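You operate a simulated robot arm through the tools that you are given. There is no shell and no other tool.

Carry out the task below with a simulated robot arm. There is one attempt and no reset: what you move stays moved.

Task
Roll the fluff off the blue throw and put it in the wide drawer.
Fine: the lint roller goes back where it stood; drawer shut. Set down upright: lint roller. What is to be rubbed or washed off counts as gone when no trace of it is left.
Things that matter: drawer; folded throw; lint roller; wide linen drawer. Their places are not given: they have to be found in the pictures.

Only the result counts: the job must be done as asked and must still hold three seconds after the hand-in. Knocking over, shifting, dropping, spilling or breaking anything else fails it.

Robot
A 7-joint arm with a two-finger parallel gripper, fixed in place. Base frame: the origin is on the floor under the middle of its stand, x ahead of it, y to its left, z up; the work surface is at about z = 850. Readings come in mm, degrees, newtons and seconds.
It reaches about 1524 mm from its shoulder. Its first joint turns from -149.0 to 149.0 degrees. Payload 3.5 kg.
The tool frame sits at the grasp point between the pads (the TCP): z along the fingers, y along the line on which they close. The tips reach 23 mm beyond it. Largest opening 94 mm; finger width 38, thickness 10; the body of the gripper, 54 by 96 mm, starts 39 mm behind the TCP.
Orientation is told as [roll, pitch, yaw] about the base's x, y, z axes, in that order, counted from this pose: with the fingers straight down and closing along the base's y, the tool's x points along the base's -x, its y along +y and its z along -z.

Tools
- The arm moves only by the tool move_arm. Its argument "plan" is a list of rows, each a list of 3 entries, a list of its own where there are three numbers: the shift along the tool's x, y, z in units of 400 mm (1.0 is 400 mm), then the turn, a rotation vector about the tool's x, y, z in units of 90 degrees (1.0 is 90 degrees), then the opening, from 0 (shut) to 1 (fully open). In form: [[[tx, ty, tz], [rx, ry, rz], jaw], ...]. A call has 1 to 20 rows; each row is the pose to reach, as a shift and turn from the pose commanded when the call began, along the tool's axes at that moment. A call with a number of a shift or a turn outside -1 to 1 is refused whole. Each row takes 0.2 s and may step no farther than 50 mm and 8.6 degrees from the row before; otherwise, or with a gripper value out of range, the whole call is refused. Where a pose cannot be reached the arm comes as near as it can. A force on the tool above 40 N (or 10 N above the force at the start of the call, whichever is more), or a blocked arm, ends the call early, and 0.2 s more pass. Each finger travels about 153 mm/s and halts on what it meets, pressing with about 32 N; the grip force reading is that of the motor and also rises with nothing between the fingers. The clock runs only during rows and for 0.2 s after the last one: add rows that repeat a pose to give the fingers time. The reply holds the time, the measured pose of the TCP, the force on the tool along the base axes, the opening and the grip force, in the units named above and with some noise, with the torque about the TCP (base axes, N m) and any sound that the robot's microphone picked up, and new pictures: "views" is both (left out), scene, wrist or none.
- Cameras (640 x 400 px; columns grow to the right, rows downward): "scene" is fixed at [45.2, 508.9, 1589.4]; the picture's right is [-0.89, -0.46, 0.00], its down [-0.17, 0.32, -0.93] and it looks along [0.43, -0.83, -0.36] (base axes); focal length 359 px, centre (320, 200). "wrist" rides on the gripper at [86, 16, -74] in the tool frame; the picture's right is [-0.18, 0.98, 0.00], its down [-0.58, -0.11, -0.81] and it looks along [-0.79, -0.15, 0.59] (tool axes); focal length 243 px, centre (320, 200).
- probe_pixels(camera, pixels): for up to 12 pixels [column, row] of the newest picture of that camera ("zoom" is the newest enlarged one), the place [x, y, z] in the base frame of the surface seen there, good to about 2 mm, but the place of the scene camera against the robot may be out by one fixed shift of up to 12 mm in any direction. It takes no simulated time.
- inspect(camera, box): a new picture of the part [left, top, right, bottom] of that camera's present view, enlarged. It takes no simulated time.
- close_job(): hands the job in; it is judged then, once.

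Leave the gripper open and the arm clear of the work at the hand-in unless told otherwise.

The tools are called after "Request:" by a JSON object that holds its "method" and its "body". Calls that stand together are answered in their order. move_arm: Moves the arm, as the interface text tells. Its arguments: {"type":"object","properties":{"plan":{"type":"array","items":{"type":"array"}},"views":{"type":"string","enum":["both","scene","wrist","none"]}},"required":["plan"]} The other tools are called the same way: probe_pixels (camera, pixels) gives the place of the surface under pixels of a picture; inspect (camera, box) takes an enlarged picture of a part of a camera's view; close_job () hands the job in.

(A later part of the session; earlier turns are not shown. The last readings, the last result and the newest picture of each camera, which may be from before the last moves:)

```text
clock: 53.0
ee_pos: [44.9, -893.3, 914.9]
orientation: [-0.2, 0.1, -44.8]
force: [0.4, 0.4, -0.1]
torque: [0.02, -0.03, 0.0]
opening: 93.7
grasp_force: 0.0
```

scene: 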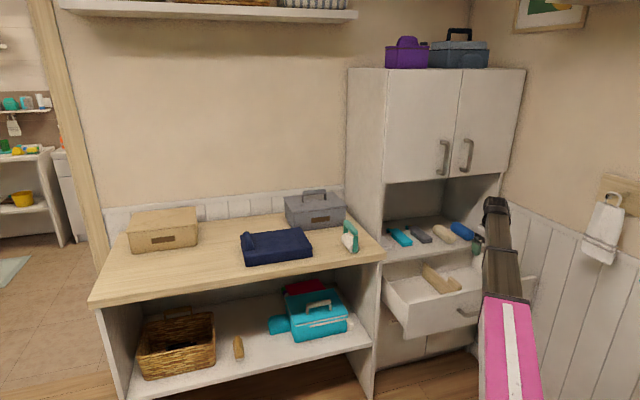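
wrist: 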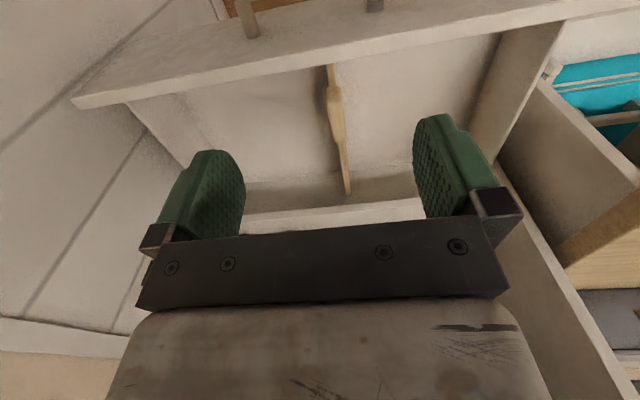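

Both compartments look empty with a thin divider in the middle. I zoom and probe the interior bounds.

Request:
{"method": "inspect", "body": {"camera": "wrist", "box": [60, 0, 600, 240]}}

Request:
{"method": "probe_pixels", "body": {"camera": "wrist", "pixels": [[130, 103], [160, 140], [190, 110], [270, 100], [280, 170], [330, 80], [333, 110], [340, 150], [348, 185], [325, 110], [400, 120], [400, 175]]}}

Request:
{"method": "probe_pixels", "body": {"camera": "wrist", "pixels": [[90, 97], [300, 65], [500, 40], [480, 110], [500, 90], [530, 60], [390, 205], [280, 215], [150, 125], [180, 160], [490, 140], [344, 95]]}}

```text
1.19 times, centred on (330, 120) of wrist
```

zoom: 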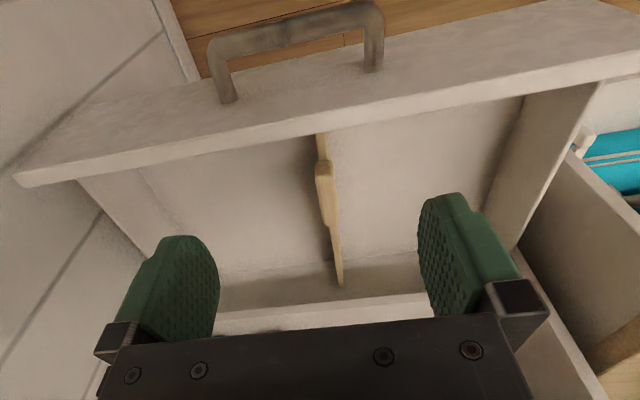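

```text
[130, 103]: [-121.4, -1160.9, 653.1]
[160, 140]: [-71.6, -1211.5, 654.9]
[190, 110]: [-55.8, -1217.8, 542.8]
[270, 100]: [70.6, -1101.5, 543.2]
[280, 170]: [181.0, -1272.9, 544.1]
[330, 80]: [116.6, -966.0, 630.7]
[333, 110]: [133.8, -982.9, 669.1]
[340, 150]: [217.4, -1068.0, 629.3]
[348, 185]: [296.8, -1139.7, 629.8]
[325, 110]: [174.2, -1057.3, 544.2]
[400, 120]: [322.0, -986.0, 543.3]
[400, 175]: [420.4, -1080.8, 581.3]
```

```text
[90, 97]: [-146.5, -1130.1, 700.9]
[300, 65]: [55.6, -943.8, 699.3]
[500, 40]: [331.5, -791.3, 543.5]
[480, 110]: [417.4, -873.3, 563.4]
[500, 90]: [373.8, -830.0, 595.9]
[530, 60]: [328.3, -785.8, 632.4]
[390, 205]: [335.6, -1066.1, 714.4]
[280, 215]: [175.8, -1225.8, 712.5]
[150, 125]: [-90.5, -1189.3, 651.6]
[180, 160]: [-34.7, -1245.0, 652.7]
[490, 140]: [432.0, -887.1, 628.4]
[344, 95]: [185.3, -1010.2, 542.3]
```

Measured: right compartment u≈-902…-607 (295 mm), floor z≈543.5, front panel inner v≈707 (top 700), shelf edge v≈991, divider top z≈630 with a raised part (z≈669) at v≈775–835. The throw (≈261×185 mm) fits in the right compartment unrotated, centred near v≈875. I now travel back toward the throw, staying in front of the table.

Request:
{"method": "move_arm", "body": {"plan": [[[-0.025, 0.098, -0.02], [0, 0, 0], 1], [[-0.05, 0.196, -0.04], [0, 0, 0], 1], [[-0.075, 0.294, -0.06], [0, 0, 0], 1], [[-0.1, 0.392, -0.08], [0, 0, 0], 1], [[-0.125, 0.49, -0.1], [0, 0, 0], 1], [[-0.15, 0.588, -0.12], [0, 0, 0], 1], [[-0.175, 0.686, -0.14], [0, 0, 0], 1], [[-0.2, 0.784, -0.16], [0, 0, 0], 1], [[-0.225, 0.882, -0.18], [0, 0, 0], 1], [[-0.25, 0.98, -0.2], [0, 0, 0], 1]], "views": "none"}}

Request:
{"method": "move_arm", "body": {"plan": [[[-0.005, 0.1, 0], [0, 0, 0], 1], [[-0.01, 0.2, 0], [0, 0, 0], 1], [[-0.015, 0.3, 0], [0, 0, 0], 1], [[-0.02, 0.4, 0], [0, 0, 0], 1], [[-0.025, 0.5, 0], [0, 0, 0], 1], [[-0.03, 0.6, 0], [0, 0, 0], 1], [[-0.035, 0.7, 0], [0, 0, 0], 1], [[-0.04, 0.8, 0], [0, 0, 0], 1], [[-0.05, 0.9, 0], [0, 0, 0], 1], [[-0.06, 1.0, 0], [0, 0, 0], 1]]}}

```text
clock: 55.2
ee_pos: [396.6, -689.2, 992.9]
orientation: [-0.1, 0.1, -44.9]
force: [0.9, -0.4, -0.3]
torque: [-0.01, 0.0, 0.0]
opening: 94.0
grasp_force: 0.0
```

```text
clock: 57.4
ee_pos: [693.1, -421.6, 993.3]
orientation: [-0.1, 0.0, -44.9]
force: [0.6, 0.1, -0.6]
torque: [-0.01, -0.01, 0.01]
opening: 93.9
grasp_force: 0.0
```

scene: 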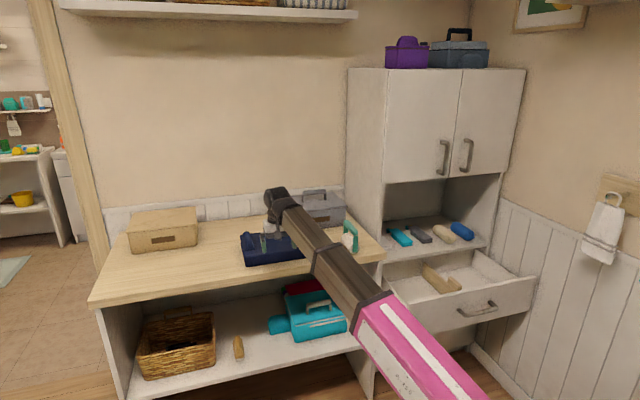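
wrist: 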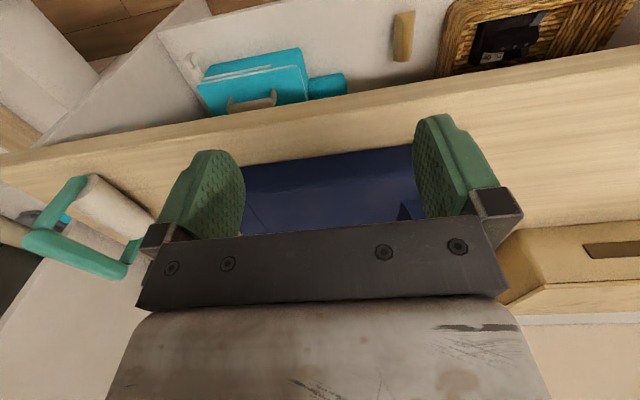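

I'm left-front of the throw. I rise a little and move to u≈279, v≈850 to look straight at the fin.

Request:
{"method": "move_arm", "body": {"plan": [[[-0.05, 0.07, -0.04], [0, 0, 0], 1], [[-0.1, 0.14, -0.08], [0, 0, 0], 1], [[-0.15, 0.2125, -0.1125], [0, 0, 0], 1], [[-0.15, 0.2125, -0.1125], [0, 0, 0], 1]]}}

Request:
{"method": "inspect", "body": {"camera": "wrist", "box": [200, 40, 480, 230]}}

```text
clock: 58.4
ee_pos: [796.2, -401.8, 1038.2]
orientation: [-0.1, 0.0, -44.8]
force: [-0.9, 0.6, 0.6]
torque: [0.03, 0.02, -0.02]
opening: 94.0
grasp_force: 0.1
```

scene: 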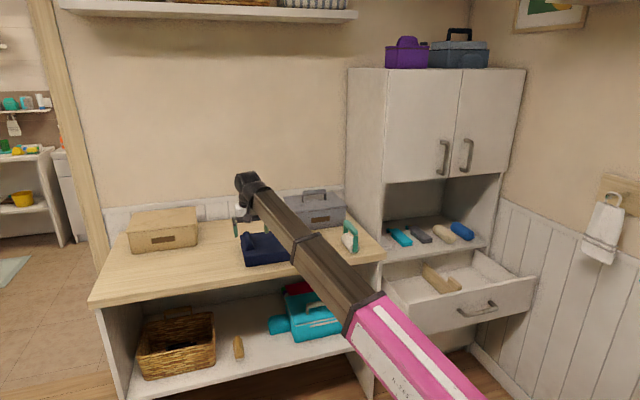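
wrist: 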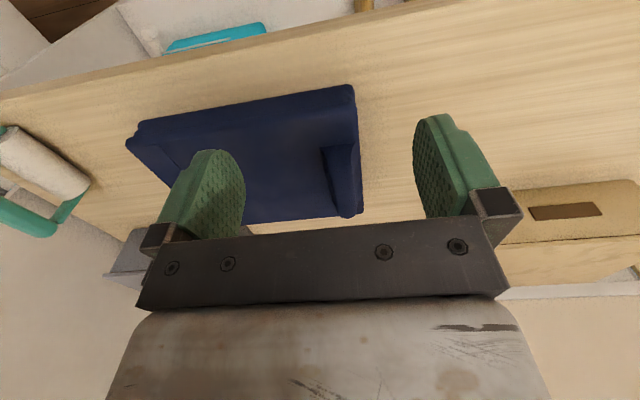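

```text
2.11 times, centred on (340, 135) of wrist
```

zoom: 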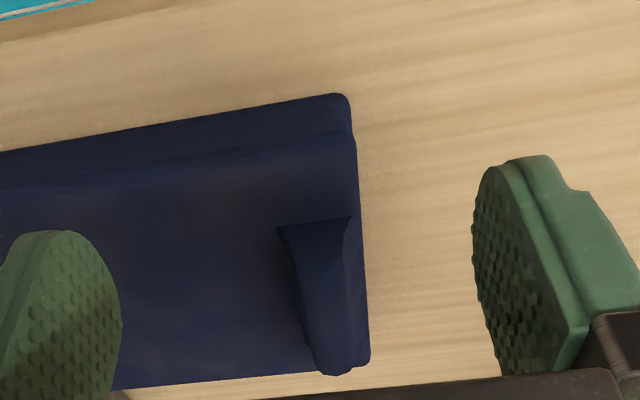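

The fin is at zoom (280–365, 220–375). I probe points across it to get its width, ridge and height.

Request:
{"method": "probe_pixels", "body": {"camera": "zoom", "pixels": [[282, 228], [320, 223], [352, 220], [300, 260], [320, 260], [345, 260], [300, 310], [325, 310], [350, 310], [315, 360], [335, 365], [352, 365]]}}

Request:
{"method": "probe_pixels", "body": {"camera": "zoom", "pixels": [[292, 285], [310, 340], [358, 285], [362, 330], [368, 355], [348, 100], [355, 150], [330, 372], [335, 285], [335, 335], [290, 340], [280, 260]]}}

Request:
{"method": "probe_pixels", "body": {"camera": "wrist", "pixels": [[130, 142], [145, 125], [350, 88], [362, 212], [246, 224], [150, 160], [170, 180], [300, 98], [252, 230], [355, 140], [140, 150], [200, 115]]}}

```text
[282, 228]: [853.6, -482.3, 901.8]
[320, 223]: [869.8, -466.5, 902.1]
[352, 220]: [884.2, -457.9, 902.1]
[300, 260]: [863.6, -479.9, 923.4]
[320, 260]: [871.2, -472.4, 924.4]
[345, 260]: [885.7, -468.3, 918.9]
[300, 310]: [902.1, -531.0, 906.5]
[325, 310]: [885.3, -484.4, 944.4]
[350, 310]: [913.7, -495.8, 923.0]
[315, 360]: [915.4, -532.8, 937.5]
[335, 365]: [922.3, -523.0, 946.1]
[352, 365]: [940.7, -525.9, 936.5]
```

```text
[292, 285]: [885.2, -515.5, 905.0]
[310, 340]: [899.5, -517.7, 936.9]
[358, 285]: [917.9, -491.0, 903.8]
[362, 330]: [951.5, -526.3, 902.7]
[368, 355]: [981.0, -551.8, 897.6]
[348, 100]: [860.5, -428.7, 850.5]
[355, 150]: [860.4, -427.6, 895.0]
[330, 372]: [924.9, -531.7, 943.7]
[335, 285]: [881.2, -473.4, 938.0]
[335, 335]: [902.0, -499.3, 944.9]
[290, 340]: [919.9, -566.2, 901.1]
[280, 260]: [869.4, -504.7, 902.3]
```

```text
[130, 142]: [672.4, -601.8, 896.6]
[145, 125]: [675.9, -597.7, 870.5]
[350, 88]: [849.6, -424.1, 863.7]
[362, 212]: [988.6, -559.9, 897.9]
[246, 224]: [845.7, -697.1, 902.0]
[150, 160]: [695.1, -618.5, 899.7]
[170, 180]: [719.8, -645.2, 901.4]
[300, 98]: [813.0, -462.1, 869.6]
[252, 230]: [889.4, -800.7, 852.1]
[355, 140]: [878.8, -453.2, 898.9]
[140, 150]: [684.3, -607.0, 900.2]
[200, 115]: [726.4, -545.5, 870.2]
```

The fin is a tapered ridge: base u≈262–301 at z≈902, top u≈282, z≈946, spanning v≈945–1042. The throw itself spans u≈41–305, v≈899–1095. I move over the fin centre (u=282, v=994) at TCP z≈992.

Request:
{"method": "move_arm", "body": {"plan": [[[-0.1, 0.004, 0.02], [0, 0, 0], 1], [[-0.2, 0.008, 0.05], [0, 0, 0], 1], [[-0.3, 0.008, 0.08], [0, 0, 0], 1], [[-0.3675, 0.008, 0.115], [0, 0, 0], 1], [[-0.3675, 0.008, 0.115], [0, 0, 0], 1]]}}

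Request:
{"method": "inspect", "body": {"camera": "wrist", "box": [180, 0, 480, 230]}}

```text
clock: 59.6
ee_pos: [900.8, -505.0, 991.5]
orientation: [-0.1, 0.0, -44.8]
force: [-0.5, 0.7, 0.1]
torque: [-0.01, 0.0, 0.0]
opening: 94.0
grasp_force: 0.0
```

scene: 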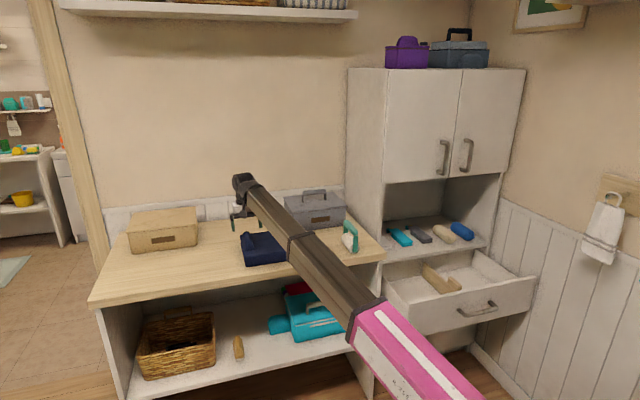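
wrist: 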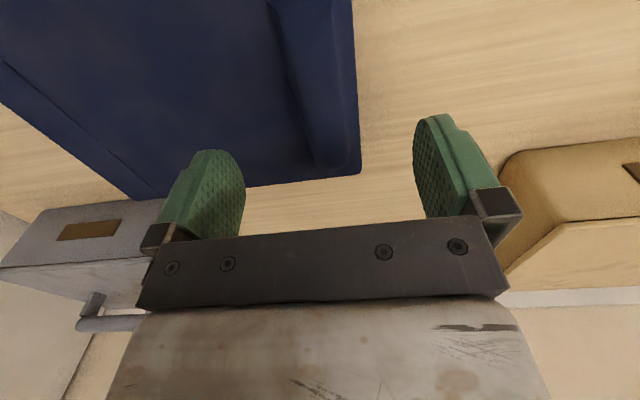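

```text
1.74 times, centred on (330, 115) of wrist
```

zoom: 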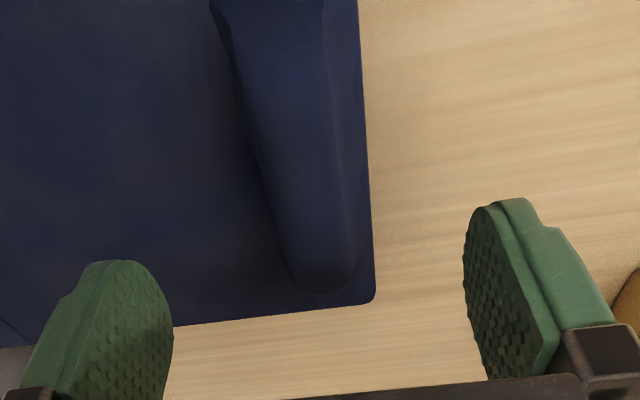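

Well centred (u=280, v=994). I descend to z≈929 with 2 mm shift; tips will end ~5 mm above the throw's top.

Request:
{"method": "move_arm", "body": {"plan": [[[0, 0.005, 0.06], [0, 0, 0], 1], [[0, 0.005, 0.12], [0, 0, 0], 1], [[0, 0.005, 0.15], [0, 0, 0], 1], [[0, 0.005, 0.156], [0, 0, 0], 1], [[0, 0.005, 0.156], [0, 0, 0], 1]]}}

```text
clock: 60.8
ee_pos: [904.4, -502.7, 930.3]
orientation: [-0.1, 0.0, -44.9]
force: [0.2, 0.4, 0.1]
torque: [0.02, 0.0, -0.02]
opening: 94.1
grasp_force: 0.0
```

scene: 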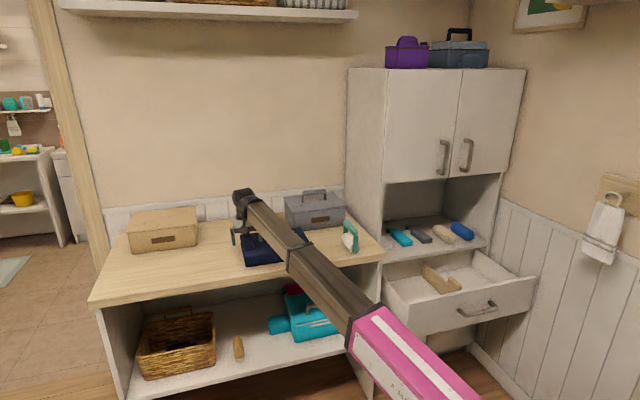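
wrist: 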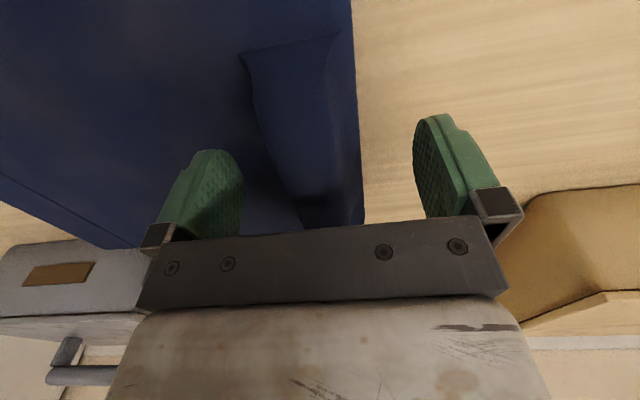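

Fin is between the fingers. I lower 2 mm more and close on it.

Request:
{"method": "move_arm", "body": {"plan": [[[0, 0, 0.005], [0, 0, 0], 1], [[0, 0, 0.005], [0, 0, 0], 0.6], [[0, 0, 0.005], [0, 0, 0], 0.3], [[0, 0, 0.005], [0, 0, 0], 0], [[0, 0, 0.005], [0, 0, 0], 0], [[0, 0, 0.005], [0, 0, 0], 0]]}}

```text
clock: 62.2
ee_pos: [902.4, -502.3, 927.9]
orientation: [-0.2, 0.1, -45.0]
force: [-1.6, -2.5, 1.0]
torque: [0.16, -0.34, -0.1]
opening: 26.1
grasp_force: 32.2
```

scene: 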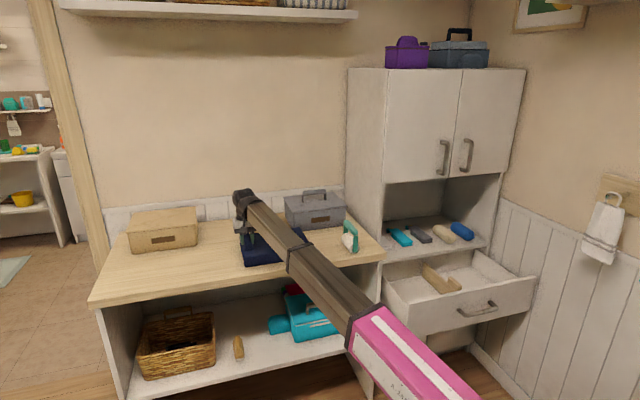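
wrist: 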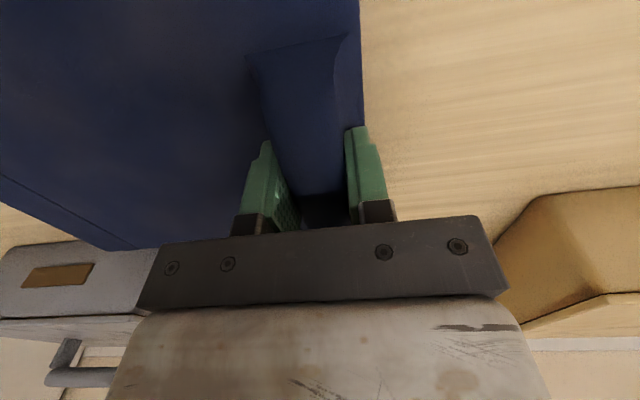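

Gripped at 26 mm with 32 N. I lift 30 mm slowly and check the throw's behaviour and load.

Request:
{"method": "move_arm", "body": {"plan": [[[0, 0, -0.02], [0, 0, 0], 0], [[0, 0, -0.04], [0, 0, 0], 0], [[0, 0, -0.075], [0, 0, 0], 0], [[0, 0, -0.075], [0, 0, 0], 0]]}}

Request:
{"method": "inspect", "body": {"camera": "scene", "box": [200, 180, 380, 292]}}

```text
clock: 63.2
ee_pos: [902.7, -501.9, 957.4]
orientation: [0.0, 0.0, -44.9]
force: [-0.2, 0.6, -4.2]
torque: [0.39, -0.31, -0.01]
opening: 25.9
grasp_force: 32.4
```

scene: 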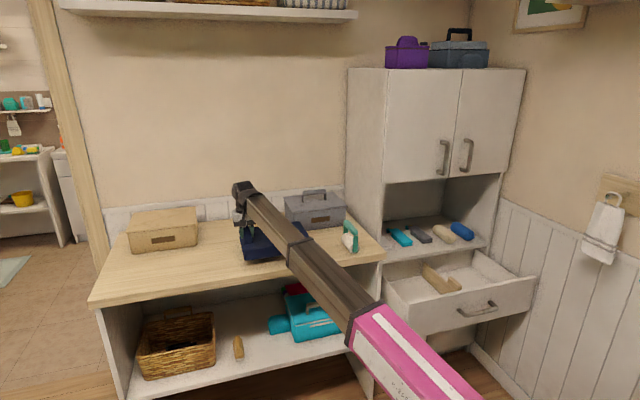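
wrist: 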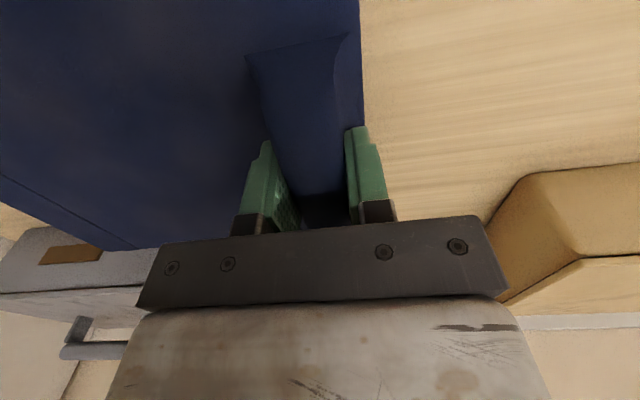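

```text
3.56 times, centred on (290, 236) of scene
```

zoom: 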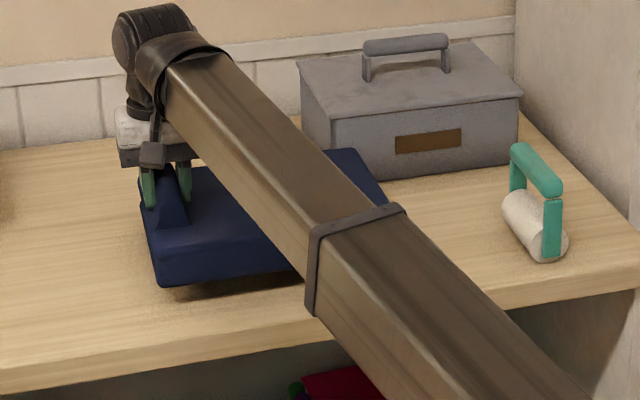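

The throw lifts level, load ≈0.4 kg, grip steady. I raise further to ~1035, then pull back toward the robot to v≈720 so it clears the table front.

Request:
{"method": "move_arm", "body": {"plan": [[[0, 0, -0.09], [0, 0, 0], 0], [[0, 0, -0.18], [0, 0, 0], 0], [[0.06, 0, -0.195], [0, 0, 0], 0], [[0.15, 0, -0.195], [0, 0, 0], 0], [[0.25, 0, -0.195], [0, 0, 0], 0], [[0.35, 0, -0.19], [0, 0, 0], 0], [[0.45, 0, -0.17], [0, 0, 0], 0], [[0.55, 0, -0.15], [0, 0, 0], 0], [[0.63, 0, -0.125], [0, 0, 0], 0], [[0.69, 0, -0.1075], [0, 0, 0], 0], [[0.69, 0, -0.1075], [0, 0, 0], 0]]}}

```text
clock: 65.6
ee_pos: [708.3, -307.2, 999.2]
orientation: [-0.1, 0.0, -45.0]
force: [0.3, 0.1, -5.2]
torque: [0.37, -0.27, 0.03]
opening: 25.8
grasp_force: 32.8
```

scene: 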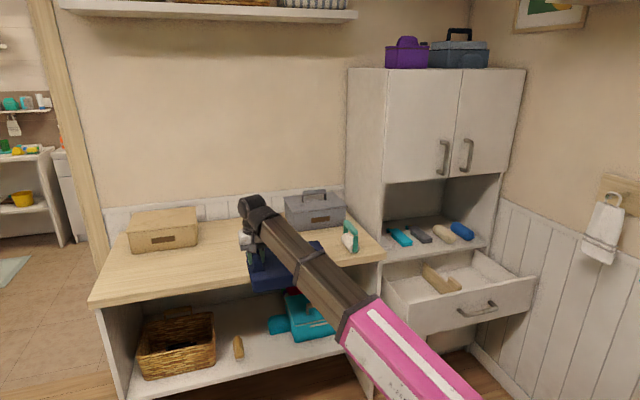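
wrist: 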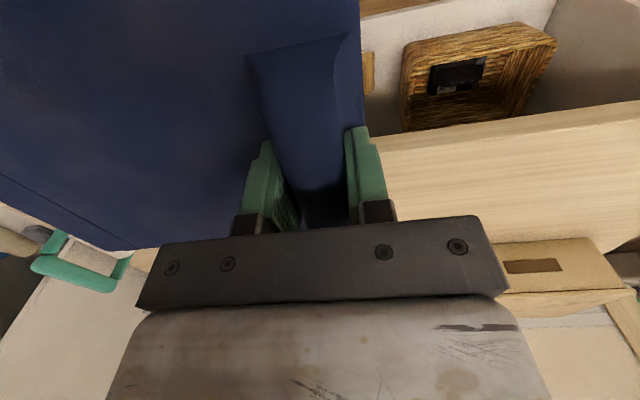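

Clear of the table (v=718). I check where the right-hand room wall is, since the throw's far end will reach u≈-893.

Request:
{"method": "probe_pixels", "body": {"camera": "scene", "pixels": [[540, 250], [560, 300], [600, 300], [520, 215], [510, 190], [620, 350], [506, 240], [600, 180]]}}

Request:
{"method": "move_arm", "body": {"plan": [[[0, -0.1, 0], [0, 0, 0], 0], [[0, -0.2, 0], [0, 0, 0], 0], [[0, -0.3, 0], [0, 0, 0], 0], [[0, -0.4, 0], [0, 0, 0], 0], [[0, -0.5, 0], [0, 0, 0], 0], [[0, -0.6, 0], [0, 0, 0], 0], [[0, -0.7, 0], [0, 0, 0], 0], [[0, -0.8, 0], [0, 0, 0], 0], [[0, -0.9, 0], [0, 0, 0], 0], [[0, -1.0, 0], [0, 0, 0], 0], [[0, -1.0, 0], [0, 0, 0], 0]]}}

```text
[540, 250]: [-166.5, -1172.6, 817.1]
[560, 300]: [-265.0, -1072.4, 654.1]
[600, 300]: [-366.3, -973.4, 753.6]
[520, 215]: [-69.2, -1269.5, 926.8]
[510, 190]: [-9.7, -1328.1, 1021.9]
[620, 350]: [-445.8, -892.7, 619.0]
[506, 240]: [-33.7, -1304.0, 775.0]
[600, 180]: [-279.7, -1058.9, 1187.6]
```

```text
clock: 68.0
ee_pos: [424.3, -593.1, 1001.3]
orientation: [-0.1, 0.2, -45.0]
force: [0.0, -0.8, -5.2]
torque: [0.34, -0.34, 0.0]
opening: 25.9
grasp_force: 32.1
```

scene: 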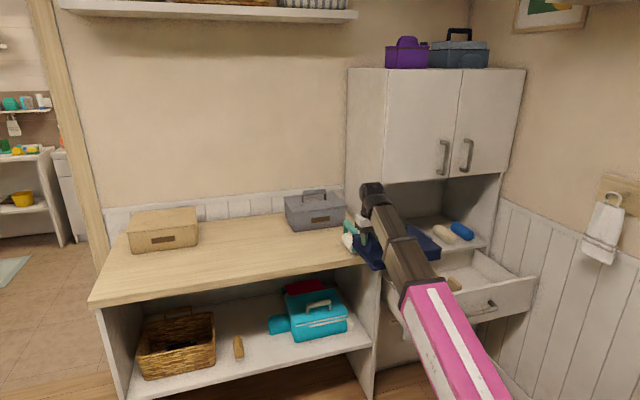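
wrist: 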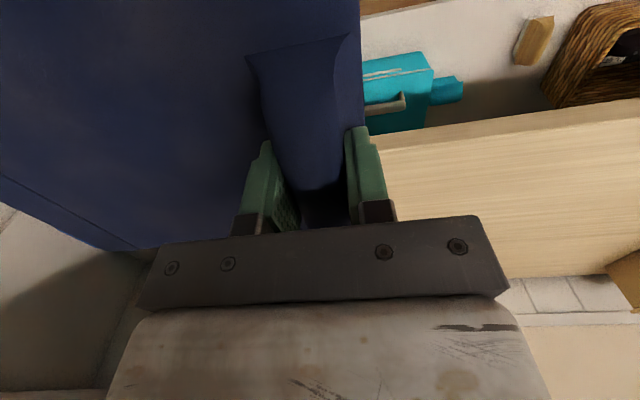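

The wall is at u≈-947, so there's 50 mm clearance. I continue along −u another 400 mm.

Request:
{"method": "move_arm", "body": {"plan": [[[0, -0.1, 0], [0, 0, 0], 0], [[0, -0.2, 0], [0, 0, 0], 0], [[0, -0.3, 0], [0, 0, 0], 0], [[0, -0.4, 0], [0, 0, 0], 0], [[0, -0.5, 0], [0, 0, 0], 0], [[0, -0.6, 0], [0, 0, 0], 0], [[0, -0.7, 0], [0, 0, 0], 0], [[0, -0.8, 0], [0, 0, 0], 0], [[0, -0.9, 0], [0, 0, 0], 0], [[0, -1.0, 0], [0, 0, 0], 0], [[0, -1.0, 0], [0, 0, 0], 0]]}}

```text
clock: 70.4
ee_pos: [142.4, -876.5, 1002.4]
orientation: [-0.1, 0.1, -44.9]
force: [0.0, -0.6, -4.4]
torque: [0.38, -0.29, -0.03]
opening: 25.7
grasp_force: 32.2
```

scene: 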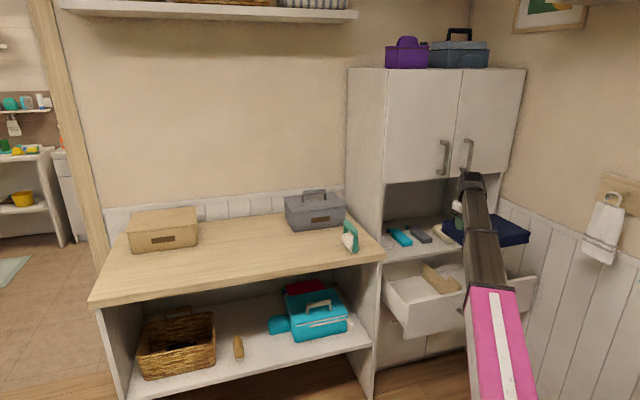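
wrist: 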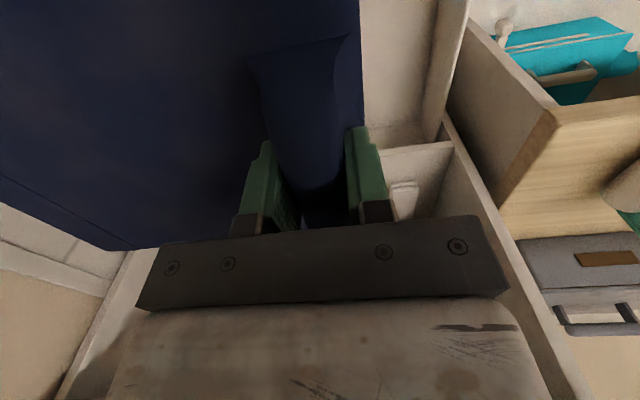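

The throw now hovers over the drawer's right part. I shift 127 mm more to u≈-646 and lower to z≈850 (throw bottom ≈772, above the drawer front's 700).

Request:
{"method": "move_arm", "body": {"plan": [[[0, -0.0635, 0.076], [0, 0, 0], 0], [[0, -0.127, 0.152], [0, 0, 0], 0], [[0, -0.1905, 0.228], [0, 0, 0], 0], [[0, -0.254, 0.304], [0, 0, 0], 0], [[0, -0.3175, 0.38], [0, 0, 0], 0], [[0, -0.3175, 0.38], [0, 0, 0], 0]]}}

```text
clock: 71.8
ee_pos: [52.3, -966.4, 849.9]
orientation: [-0.1, 0.1, -45.0]
force: [-0.6, 0.5, -4.2]
torque: [0.37, -0.31, -0.02]
opening: 25.7
grasp_force: 32.5
```

scene: 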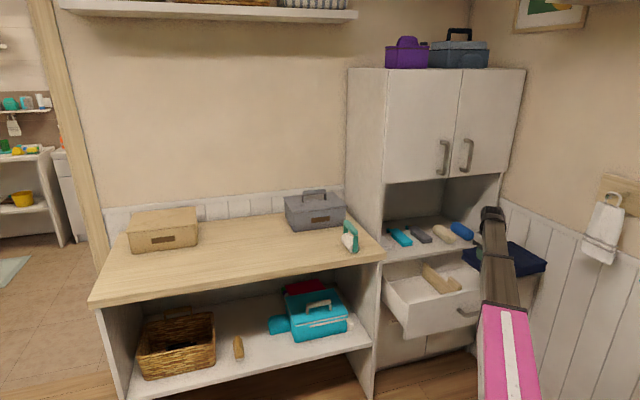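
wrist: 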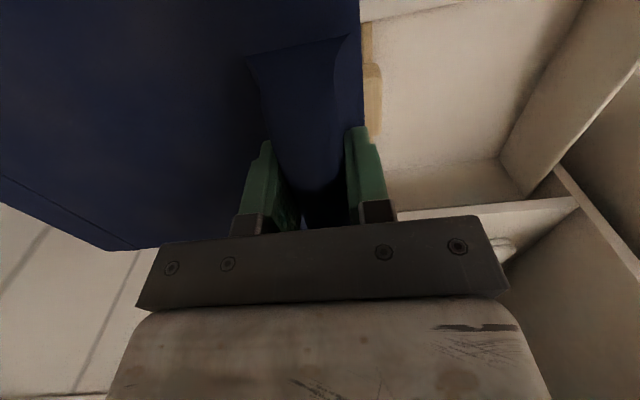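

Now u=-646. I move forward (tool −x) 152 mm to v≈872 at this height.

Request:
{"method": "move_arm", "body": {"plan": [[[-0.1, 0, 0], [0, 0, 0], 0], [[-0.2, 0, 0], [0, 0, 0], 0], [[-0.3, 0, 0], [0, 0, 0], 0], [[-0.38, 0, 0.03], [0, 0, 0], 0], [[-0.38, 0, 0.05], [0, 0, 0], 0]]}}

Request:
{"method": "inspect", "body": {"camera": "wrist", "box": [240, 0, 560, 240]}}

Request:
{"method": "inspect", "body": {"camera": "scene", "box": [380, 200, 580, 340]}}

```text
clock: 73.0
ee_pos: [161.9, -1070.7, 829.2]
orientation: [0.0, 0.1, -44.9]
force: [1.1, -1.1, -4.7]
torque: [0.38, -0.32, 0.01]
opening: 25.9
grasp_force: 32.0
```

scene: 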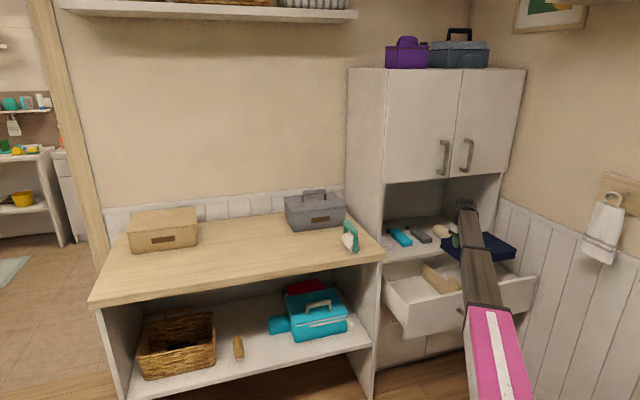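
wrist: 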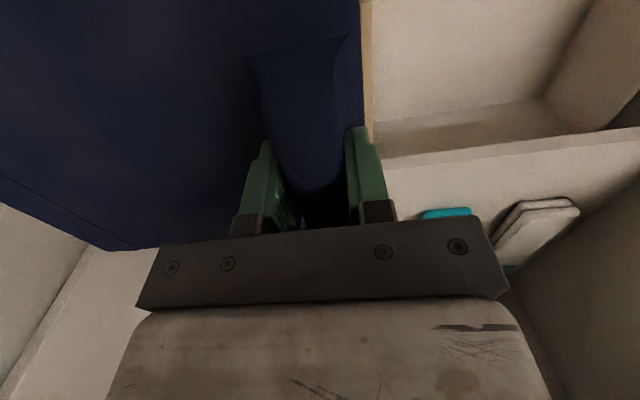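

```text
1.67 times, centred on (400, 120) of wrist
```

zoom: 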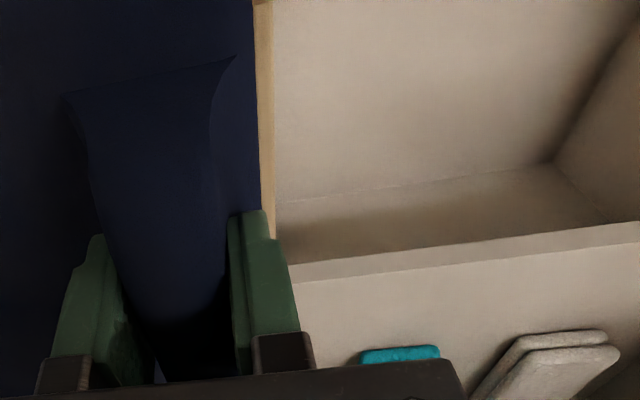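

```text
2.86 times, centred on (480, 270) of scene
```

zoom: 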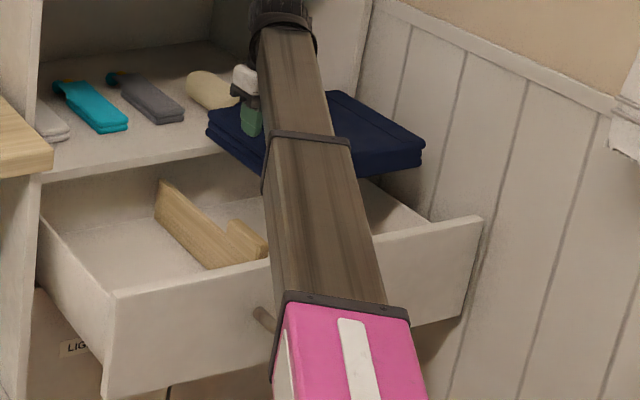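

The throw is level above the compartment; the divider edge is just visible right of it (wrist (367,60)). I probe the throw edges, divider and walls for the lateral margins.

Request:
{"method": "probe_pixels", "body": {"camera": "wrist", "pixels": [[355, 40], [358, 80], [352, 20], [367, 40], [370, 100], [366, 20], [372, 130], [385, 90], [20, 190], [100, 235], [60, 215], [70, 260]]}}

Request:
{"method": "probe_pixels", "body": {"camera": "zoom", "pixels": [[165, 190], [235, 240], [215, 135], [410, 170], [425, 145], [345, 100], [400, 120], [480, 220], [430, 225], [360, 190], [385, 205], [340, 180]]}}

```text
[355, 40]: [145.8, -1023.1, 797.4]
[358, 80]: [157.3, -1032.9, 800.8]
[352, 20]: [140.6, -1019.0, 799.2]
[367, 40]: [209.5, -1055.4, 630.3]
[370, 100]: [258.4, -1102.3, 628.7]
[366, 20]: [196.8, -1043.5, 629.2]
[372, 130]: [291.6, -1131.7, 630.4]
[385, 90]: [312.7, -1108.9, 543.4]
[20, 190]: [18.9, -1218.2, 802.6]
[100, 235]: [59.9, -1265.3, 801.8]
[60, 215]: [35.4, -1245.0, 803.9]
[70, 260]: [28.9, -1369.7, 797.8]
```

```text
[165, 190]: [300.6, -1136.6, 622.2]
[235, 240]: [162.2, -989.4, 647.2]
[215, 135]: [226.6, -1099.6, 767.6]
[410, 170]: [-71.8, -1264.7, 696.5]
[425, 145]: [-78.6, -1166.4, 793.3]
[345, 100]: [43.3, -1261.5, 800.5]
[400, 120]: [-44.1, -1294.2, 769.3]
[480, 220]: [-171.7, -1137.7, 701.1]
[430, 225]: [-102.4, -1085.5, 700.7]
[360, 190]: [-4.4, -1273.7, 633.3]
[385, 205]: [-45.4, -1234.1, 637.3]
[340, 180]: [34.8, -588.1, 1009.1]
```

Throw's right edge in hand frame is at u≈-617 and the divider's face about -608; the far end ≈-881 against the wall at ≈-902. I shift 6 mm toward the wall to centre it and lower to z≈740 (throw bottom ≈662, just above the side walls at 653).

Request:
{"method": "move_arm", "body": {"plan": [[[0, -0.015, 0.06], [0, 0, 0], 0], [[0, -0.015, 0.12], [0, 0, 0], 0], [[0, -0.015, 0.18], [0, 0, 0], 0], [[0, -0.015, 0.2225], [0, 0, 0], 0], [[0, -0.015, 0.2225], [0, 0, 0], 0]]}}

Request:
{"method": "inspect", "body": {"camera": "wrist", "box": [240, 0, 560, 240]}}

Request:
{"method": "inspect", "body": {"camera": "scene", "box": [380, 200, 580, 340]}}

```text
clock: 74.2
ee_pos: [156.5, -1075.3, 740.9]
orientation: [-0.1, 0.0, -44.9]
force: [1.0, -0.2, -4.2]
torque: [0.34, -0.29, 0.0]
opening: 25.9
grasp_force: 32.8
```

scene: 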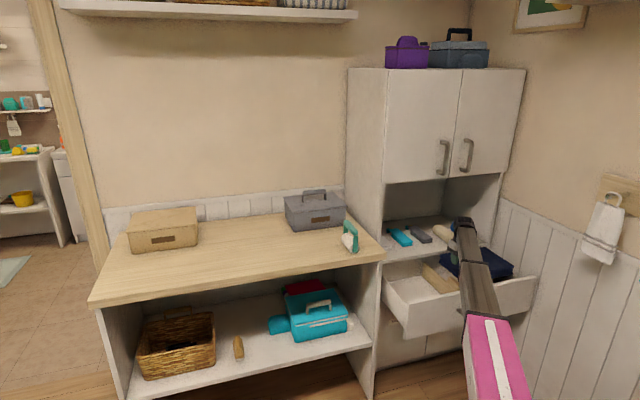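
wrist: 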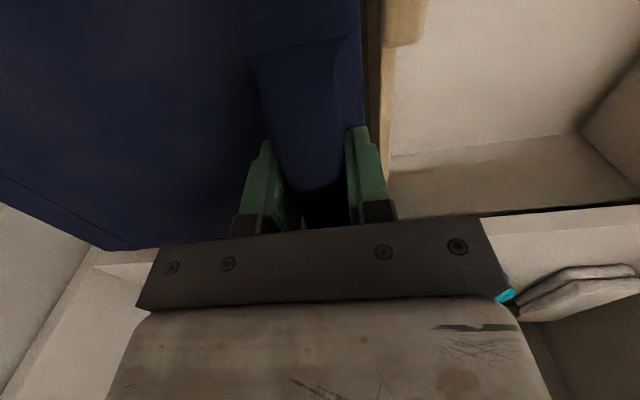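

```text
1.67 times, centred on (400, 120) of wrist
```

zoom: 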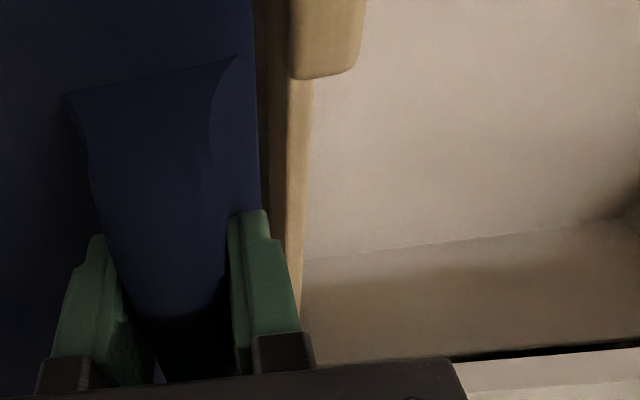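

```text
2.86 times, centred on (480, 270) of scene
```

zoom: 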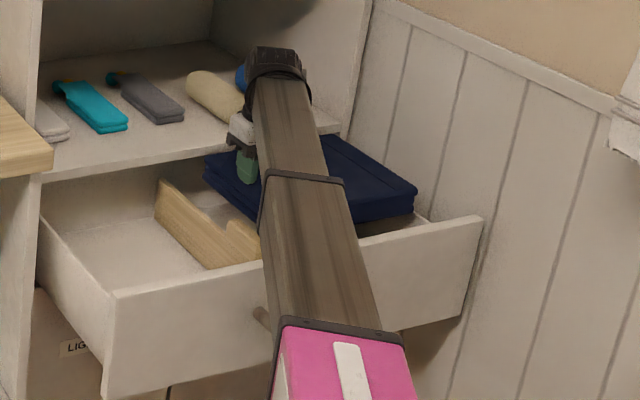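

Now the divider is fully visible next to the throw's edge. I probe the gap between them, and the far wall side.

Request:
{"method": "probe_pixels", "body": {"camera": "wrist", "pixels": [[372, 60], [378, 60], [384, 60], [376, 100], [382, 100], [386, 100], [366, 60], [366, 100], [358, 60], [361, 100], [392, 30], [410, 30]]}}

Request:
{"method": "probe_pixels", "body": {"camera": "wrist", "pixels": [[50, 215], [90, 240], [120, 248], [60, 230], [80, 260], [40, 240], [110, 262], [100, 250], [30, 200], [20, 220], [130, 270], [60, 300]]}}

Request:
{"method": "inspect", "body": {"camera": "wrist", "box": [0, 160, 170, 310]}}

```text
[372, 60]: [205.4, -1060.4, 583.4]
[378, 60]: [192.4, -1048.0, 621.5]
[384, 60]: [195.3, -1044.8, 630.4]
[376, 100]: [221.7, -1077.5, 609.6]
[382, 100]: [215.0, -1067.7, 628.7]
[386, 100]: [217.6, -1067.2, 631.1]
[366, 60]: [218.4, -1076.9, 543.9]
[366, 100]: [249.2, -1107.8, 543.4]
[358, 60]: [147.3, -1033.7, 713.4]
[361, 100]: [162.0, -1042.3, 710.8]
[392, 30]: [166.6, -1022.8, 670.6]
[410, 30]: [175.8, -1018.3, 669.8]
```

```text
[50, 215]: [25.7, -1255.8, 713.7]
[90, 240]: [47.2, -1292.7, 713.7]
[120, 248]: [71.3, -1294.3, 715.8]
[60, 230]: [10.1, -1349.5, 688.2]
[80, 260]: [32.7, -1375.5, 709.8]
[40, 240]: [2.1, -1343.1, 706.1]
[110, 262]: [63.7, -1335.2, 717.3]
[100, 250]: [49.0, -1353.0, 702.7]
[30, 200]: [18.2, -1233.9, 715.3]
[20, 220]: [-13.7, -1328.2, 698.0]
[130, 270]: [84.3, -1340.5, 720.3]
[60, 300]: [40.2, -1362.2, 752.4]
```

```text
2.67 times, centred on (85, 235) of wrist
```

zoom: 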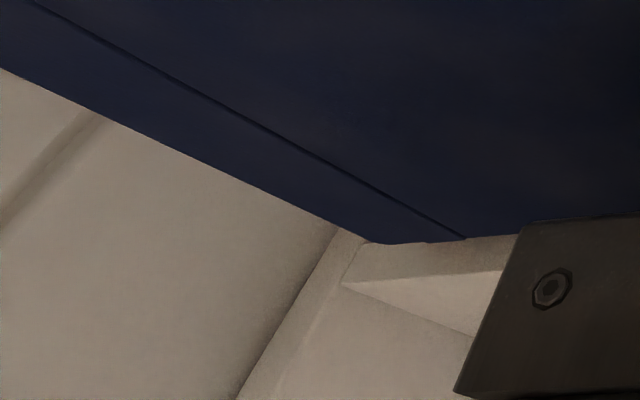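

Margins are ~16 mm on each side. The divider's raised part (z≈670) may come close to the gripper body; I probe its extent.

Request:
{"method": "probe_pixels", "body": {"camera": "wrist", "pixels": [[386, 40], [390, 44], [400, 44], [412, 42], [420, 36], [386, 10], [400, 10], [425, 10], [384, 46], [415, 46], [405, 48], [388, 20]]}}

```text
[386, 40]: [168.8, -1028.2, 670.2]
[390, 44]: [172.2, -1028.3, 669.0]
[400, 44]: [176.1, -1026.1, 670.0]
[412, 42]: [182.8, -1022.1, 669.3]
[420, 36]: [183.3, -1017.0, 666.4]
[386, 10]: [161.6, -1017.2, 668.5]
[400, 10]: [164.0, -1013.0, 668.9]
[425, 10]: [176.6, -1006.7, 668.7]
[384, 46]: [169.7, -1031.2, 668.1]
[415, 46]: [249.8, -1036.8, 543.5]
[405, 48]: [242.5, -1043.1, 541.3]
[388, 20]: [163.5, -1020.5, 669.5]
```

The raised part spans v up to ≈851 and u≈-609…-587. I lower 25 mm so the throw is under shelf height, then shift 15 mm deeper (v≈886) so the gripper body clears it, lowering to z≈661.

Request:
{"method": "move_arm", "body": {"plan": [[[0, 0, 0.03], [0, 0, 0], 0], [[0, 0, 0.065], [0, 0, 0], 0], [[-0.02, 0, 0.1], [0, 0, 0], 0], [[-0.0375, 0, 0.14], [0, 0, 0], 0], [[-0.0375, 0, 0.2], [0, 0, 0], 0], [[-0.0375, 0, 0.2], [0, 0, 0], 0]]}}

```text
clock: 75.6
ee_pos: [167.3, -1087.9, 661.9]
orientation: [-0.1, 0.1, -44.9]
force: [0.3, -0.2, -4.2]
torque: [0.35, -0.35, 0.0]
opening: 26.1
grasp_force: 32.0
```

scene: 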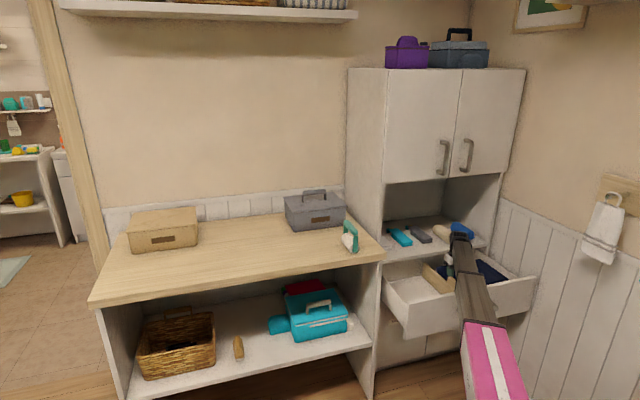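
wrist: 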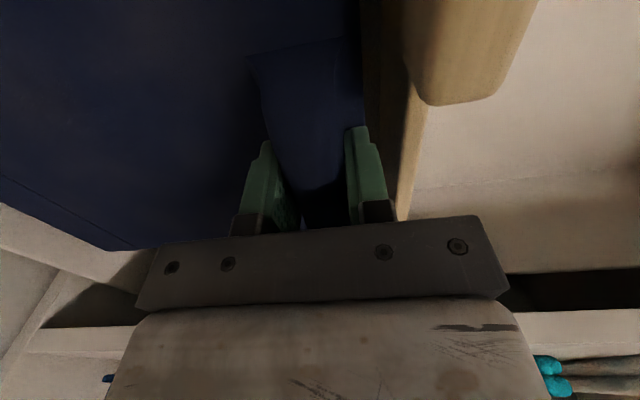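

No contact; divider clear at right. I shift 8 mm deeper for safety and lower 28 mm to z≈634.

Request:
{"method": "move_arm", "body": {"plan": [[[-0.02, 0, 0.02], [0, 0, 0], 0], [[-0.02, 0, 0.05], [0, 0, 0], 0], [[-0.02, 0, 0.07], [0, 0, 0], 0], [[-0.02, 0, 0.07], [0, 0, 0], 0]]}}

```text
clock: 76.6
ee_pos: [172.6, -1092.3, 632.6]
orientation: [-0.2, 0.1, -44.9]
force: [0.0, 0.5, -5.3]
torque: [0.35, -0.34, 0.01]
opening: 25.7
grasp_force: 32.4
```

scene: 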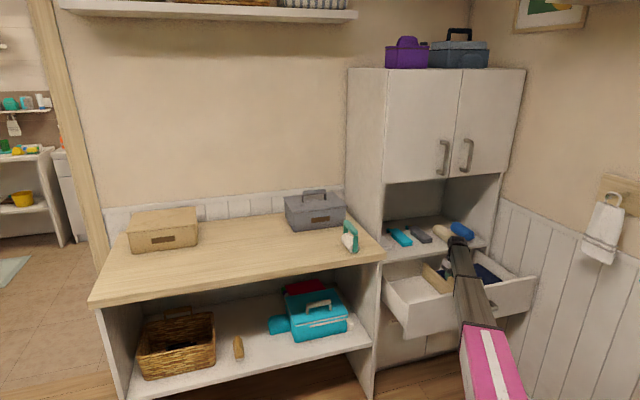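
wrist: 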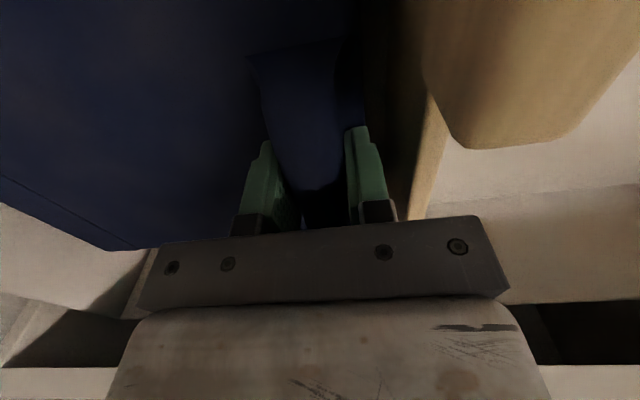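

About 10 mm left to the drawer floor. I lower in 2 mm steps.

Request:
{"method": "move_arm", "body": {"plan": [[[0, 0, 0.006], [0, 0, 0], 0], [[0, 0, 0.012], [0, 0, 0], 0], [[0, 0, 0.018], [0, 0, 0], 0], [[0, 0, 0.022], [0, 0, 0], 0], [[0, 0, 0.022], [0, 0, 0], 0]], "views": "none"}}

```text
clock: 77.8
ee_pos: [171.7, -1092.5, 624.8]
orientation: [-0.2, 0.1, -45.0]
force: [0.3, 0.3, -3.6]
torque: [0.36, -0.28, -0.02]
opening: 26.2
grasp_force: 31.5
```

Request:
{"method": "move_arm", "body": {"plan": [[[0, 0, 0.004], [0, 0, 0], 0], [[0, 0, 0.008], [0, 0, 0], 0], [[0, 0, 0.008], [0, 0, 0], 0]], "views": "none"}}

```text
clock: 78.6
ee_pos: [173.3, -1093.9, 621.0]
orientation: [-0.1, 0.1, -44.9]
force: [0.3, 0.8, -2.1]
torque: [0.2, -0.43, -0.03]
opening: 26.0
grasp_force: 32.3
```

Load is starting to transfer to the floor (−2 N from −4.5). One more small step of ~1 mm.

Request:
{"method": "move_arm", "body": {"plan": [[[0, 0, 0.0025], [0, 0, 0], 0], [[0, 0, 0.0025], [0, 0, 0], 0]], "views": "none"}}

```text
clock: 79.2
ee_pos: [173.2, -1093.3, 621.1]
orientation: [-0.1, -0.1, -44.9]
force: [-0.9, -2.4, 8.4]
torque: [0.55, -0.42, -0.02]
opening: 26.0
grasp_force: 31.8
```

Seated on the drawer floor (~8 N up). I open to ~40 mm only, so the fingers stay clear of the divider.

Request:
{"method": "move_arm", "body": {"plan": [[[0, 0, -0.001], [0, 0, 0], 0.32], [[0, 0, -0.001], [0, 0, 0], 0.38], [[0, 0, -0.001], [0, 0, 0], 0.45], [[0, 0, -0.001], [0, 0, 0], 0.45], [[0, 0, -0.001], [0, 0, 0], 0.45]]}}

```text
clock: 80.4
ee_pos: [173.2, -1092.4, 621.0]
orientation: [-0.2, 0.2, -44.9]
force: [-0.4, 0.5, -0.1]
torque: [-0.02, -0.03, 0.0]
opening: 42.5
grasp_force: 0.1
```

scene: 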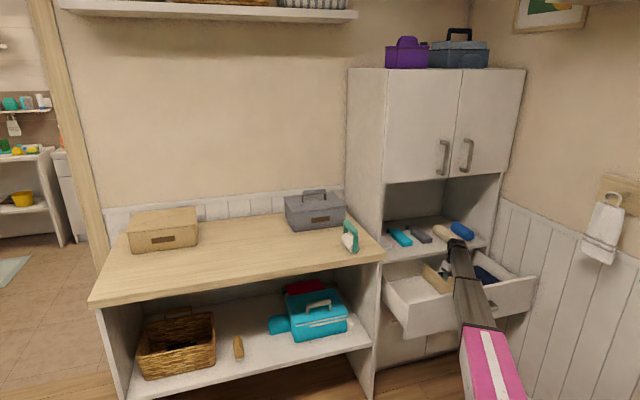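
wrist: 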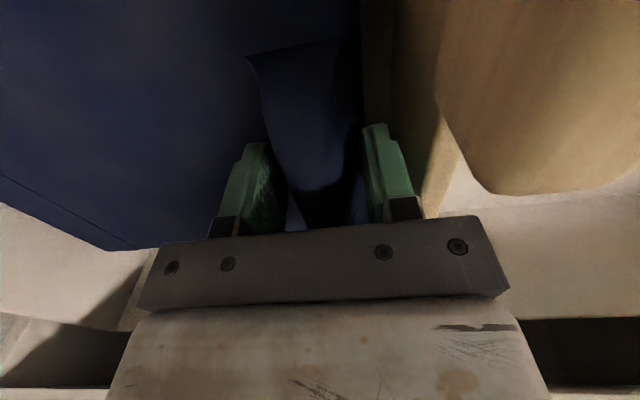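

Released, forces zero. I lift straight up to z≈800.

Request:
{"method": "move_arm", "body": {"plan": [[[0, 0, -0.03], [0, 0, 0], 0.45], [[0, 0, -0.1], [0, 0, 0], 0.45], [[0, 0, -0.2], [0, 0, 0], 0.45], [[0, 0, -0.32], [0, 0, 0], 0.45], [[0, 0, -0.44], [0, 0, 0], 0.45], [[0, 0, -0.44], [0, 0, 0], 0.45]]}}

Request:
{"method": "inspect", "body": {"camera": "scene", "box": [380, 200, 580, 340]}}

```text
clock: 81.8
ee_pos: [173.6, -1092.0, 796.5]
orientation: [-0.1, 0.1, -45.0]
force: [-0.1, -0.6, -0.5]
torque: [0.04, -0.01, 0.01]
opening: 41.9
grasp_force: 0.1
```

scene: 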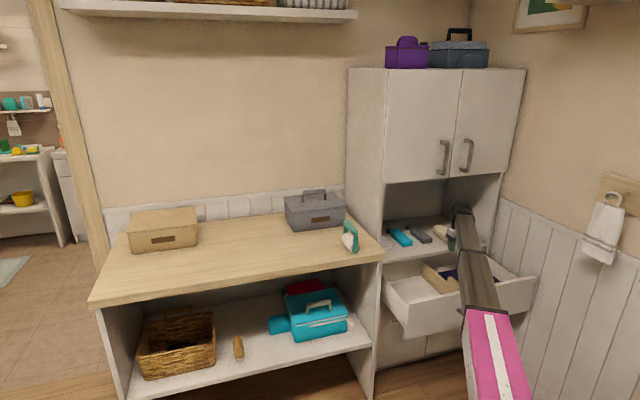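
wrist: 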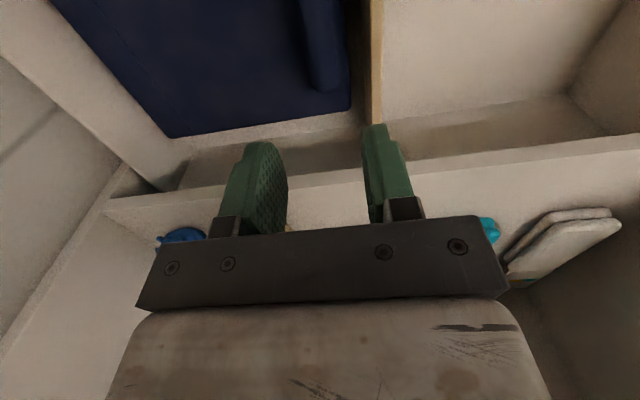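

```text
2.86 times, centred on (480, 270) of scene
```

zoom: 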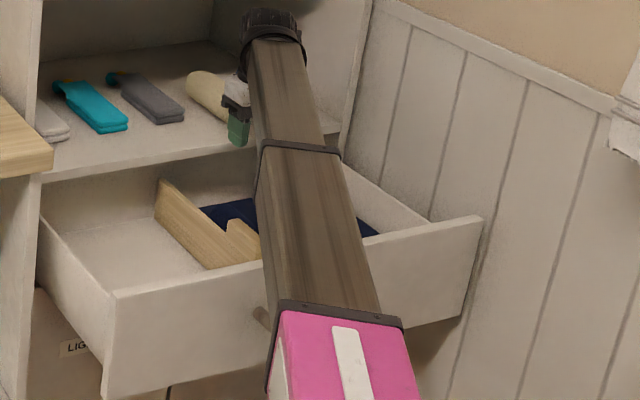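

The throw lies flat in the right compartment, clear of the divider. Now close the drawer: I retreat in front of it (v≈555, u≈-600) at this height and shut the fingers to use them as a pusher.

Request:
{"method": "move_arm", "body": {"plan": [[[0.11, 0.015, 0], [0, 0, 0], 0.3], [[0.22, 0.03, 0], [0, 0, 0], 0.15], [[0.33, 0.05, 0], [0, 0, 0], 0], [[0.44, 0.07, 0], [0, 0, 0], 0], [[0.55, 0.09, 0], [0, 0, 0], 0], [[0.66, 0.11, 0], [0, 0, 0], 0], [[0.77, 0.125, 0], [0, 0, 0], 0], [[0.84, 0.125, 0], [0, 0, 0], 0], [[0.84, 0.125, 0], [0, 0, 0], 0]]}}

Request:
{"method": "inspect", "body": {"camera": "wrist", "box": [60, 0, 600, 240]}}

```text
clock: 83.8
ee_pos: [-30.4, -820.3, 796.2]
orientation: [-0.1, 0.1, -44.8]
force: [-0.6, 0.9, 0.6]
torque: [-0.02, 0.01, 0.02]
opening: 0.0
grasp_force: 32.5
```

scene: 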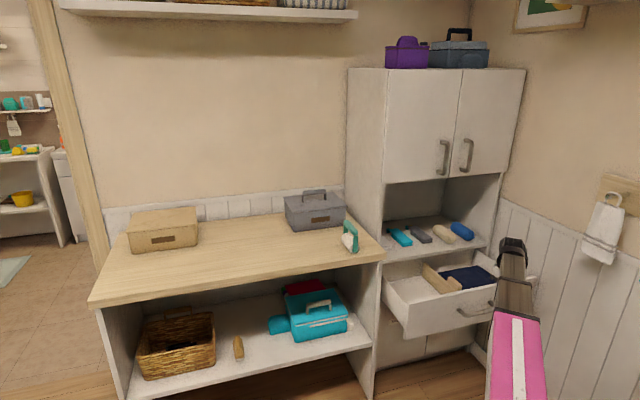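
wrist: 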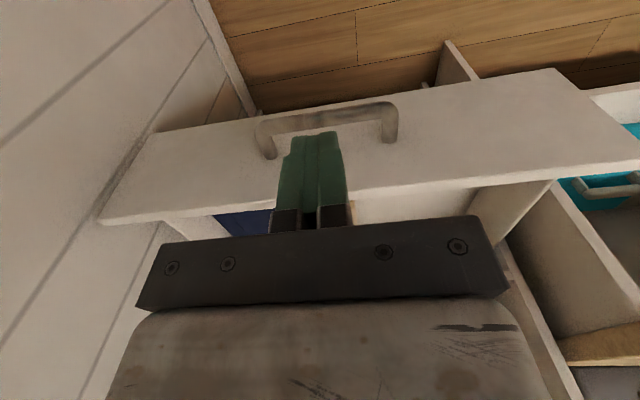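

```text
1.19 times, centred on (330, 120) of wrist
```

zoom: 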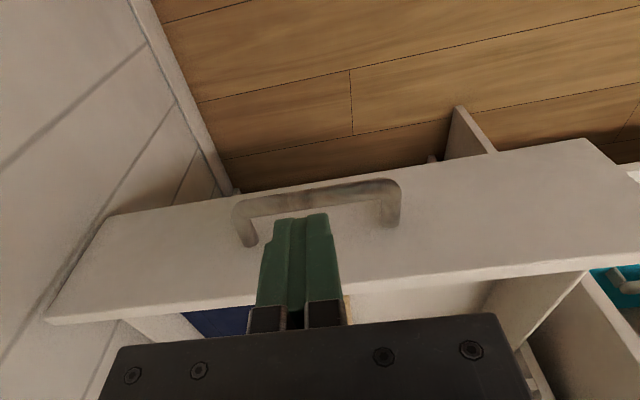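

The hand is in front, fingers closed, handle ahead at (330,120). I probe the handle bar's present place.

Request:
{"method": "probe_pixels", "body": {"camera": "wrist", "pixels": [[290, 122], [310, 119], [340, 112], [370, 108], [262, 135], [395, 120], [300, 170], [400, 175], [230, 225]]}}

```text
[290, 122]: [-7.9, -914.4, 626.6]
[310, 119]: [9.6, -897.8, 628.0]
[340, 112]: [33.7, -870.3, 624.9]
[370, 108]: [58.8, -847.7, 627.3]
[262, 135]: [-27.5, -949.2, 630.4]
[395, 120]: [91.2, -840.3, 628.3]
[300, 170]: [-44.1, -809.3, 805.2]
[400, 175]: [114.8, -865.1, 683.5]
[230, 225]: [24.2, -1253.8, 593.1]
```

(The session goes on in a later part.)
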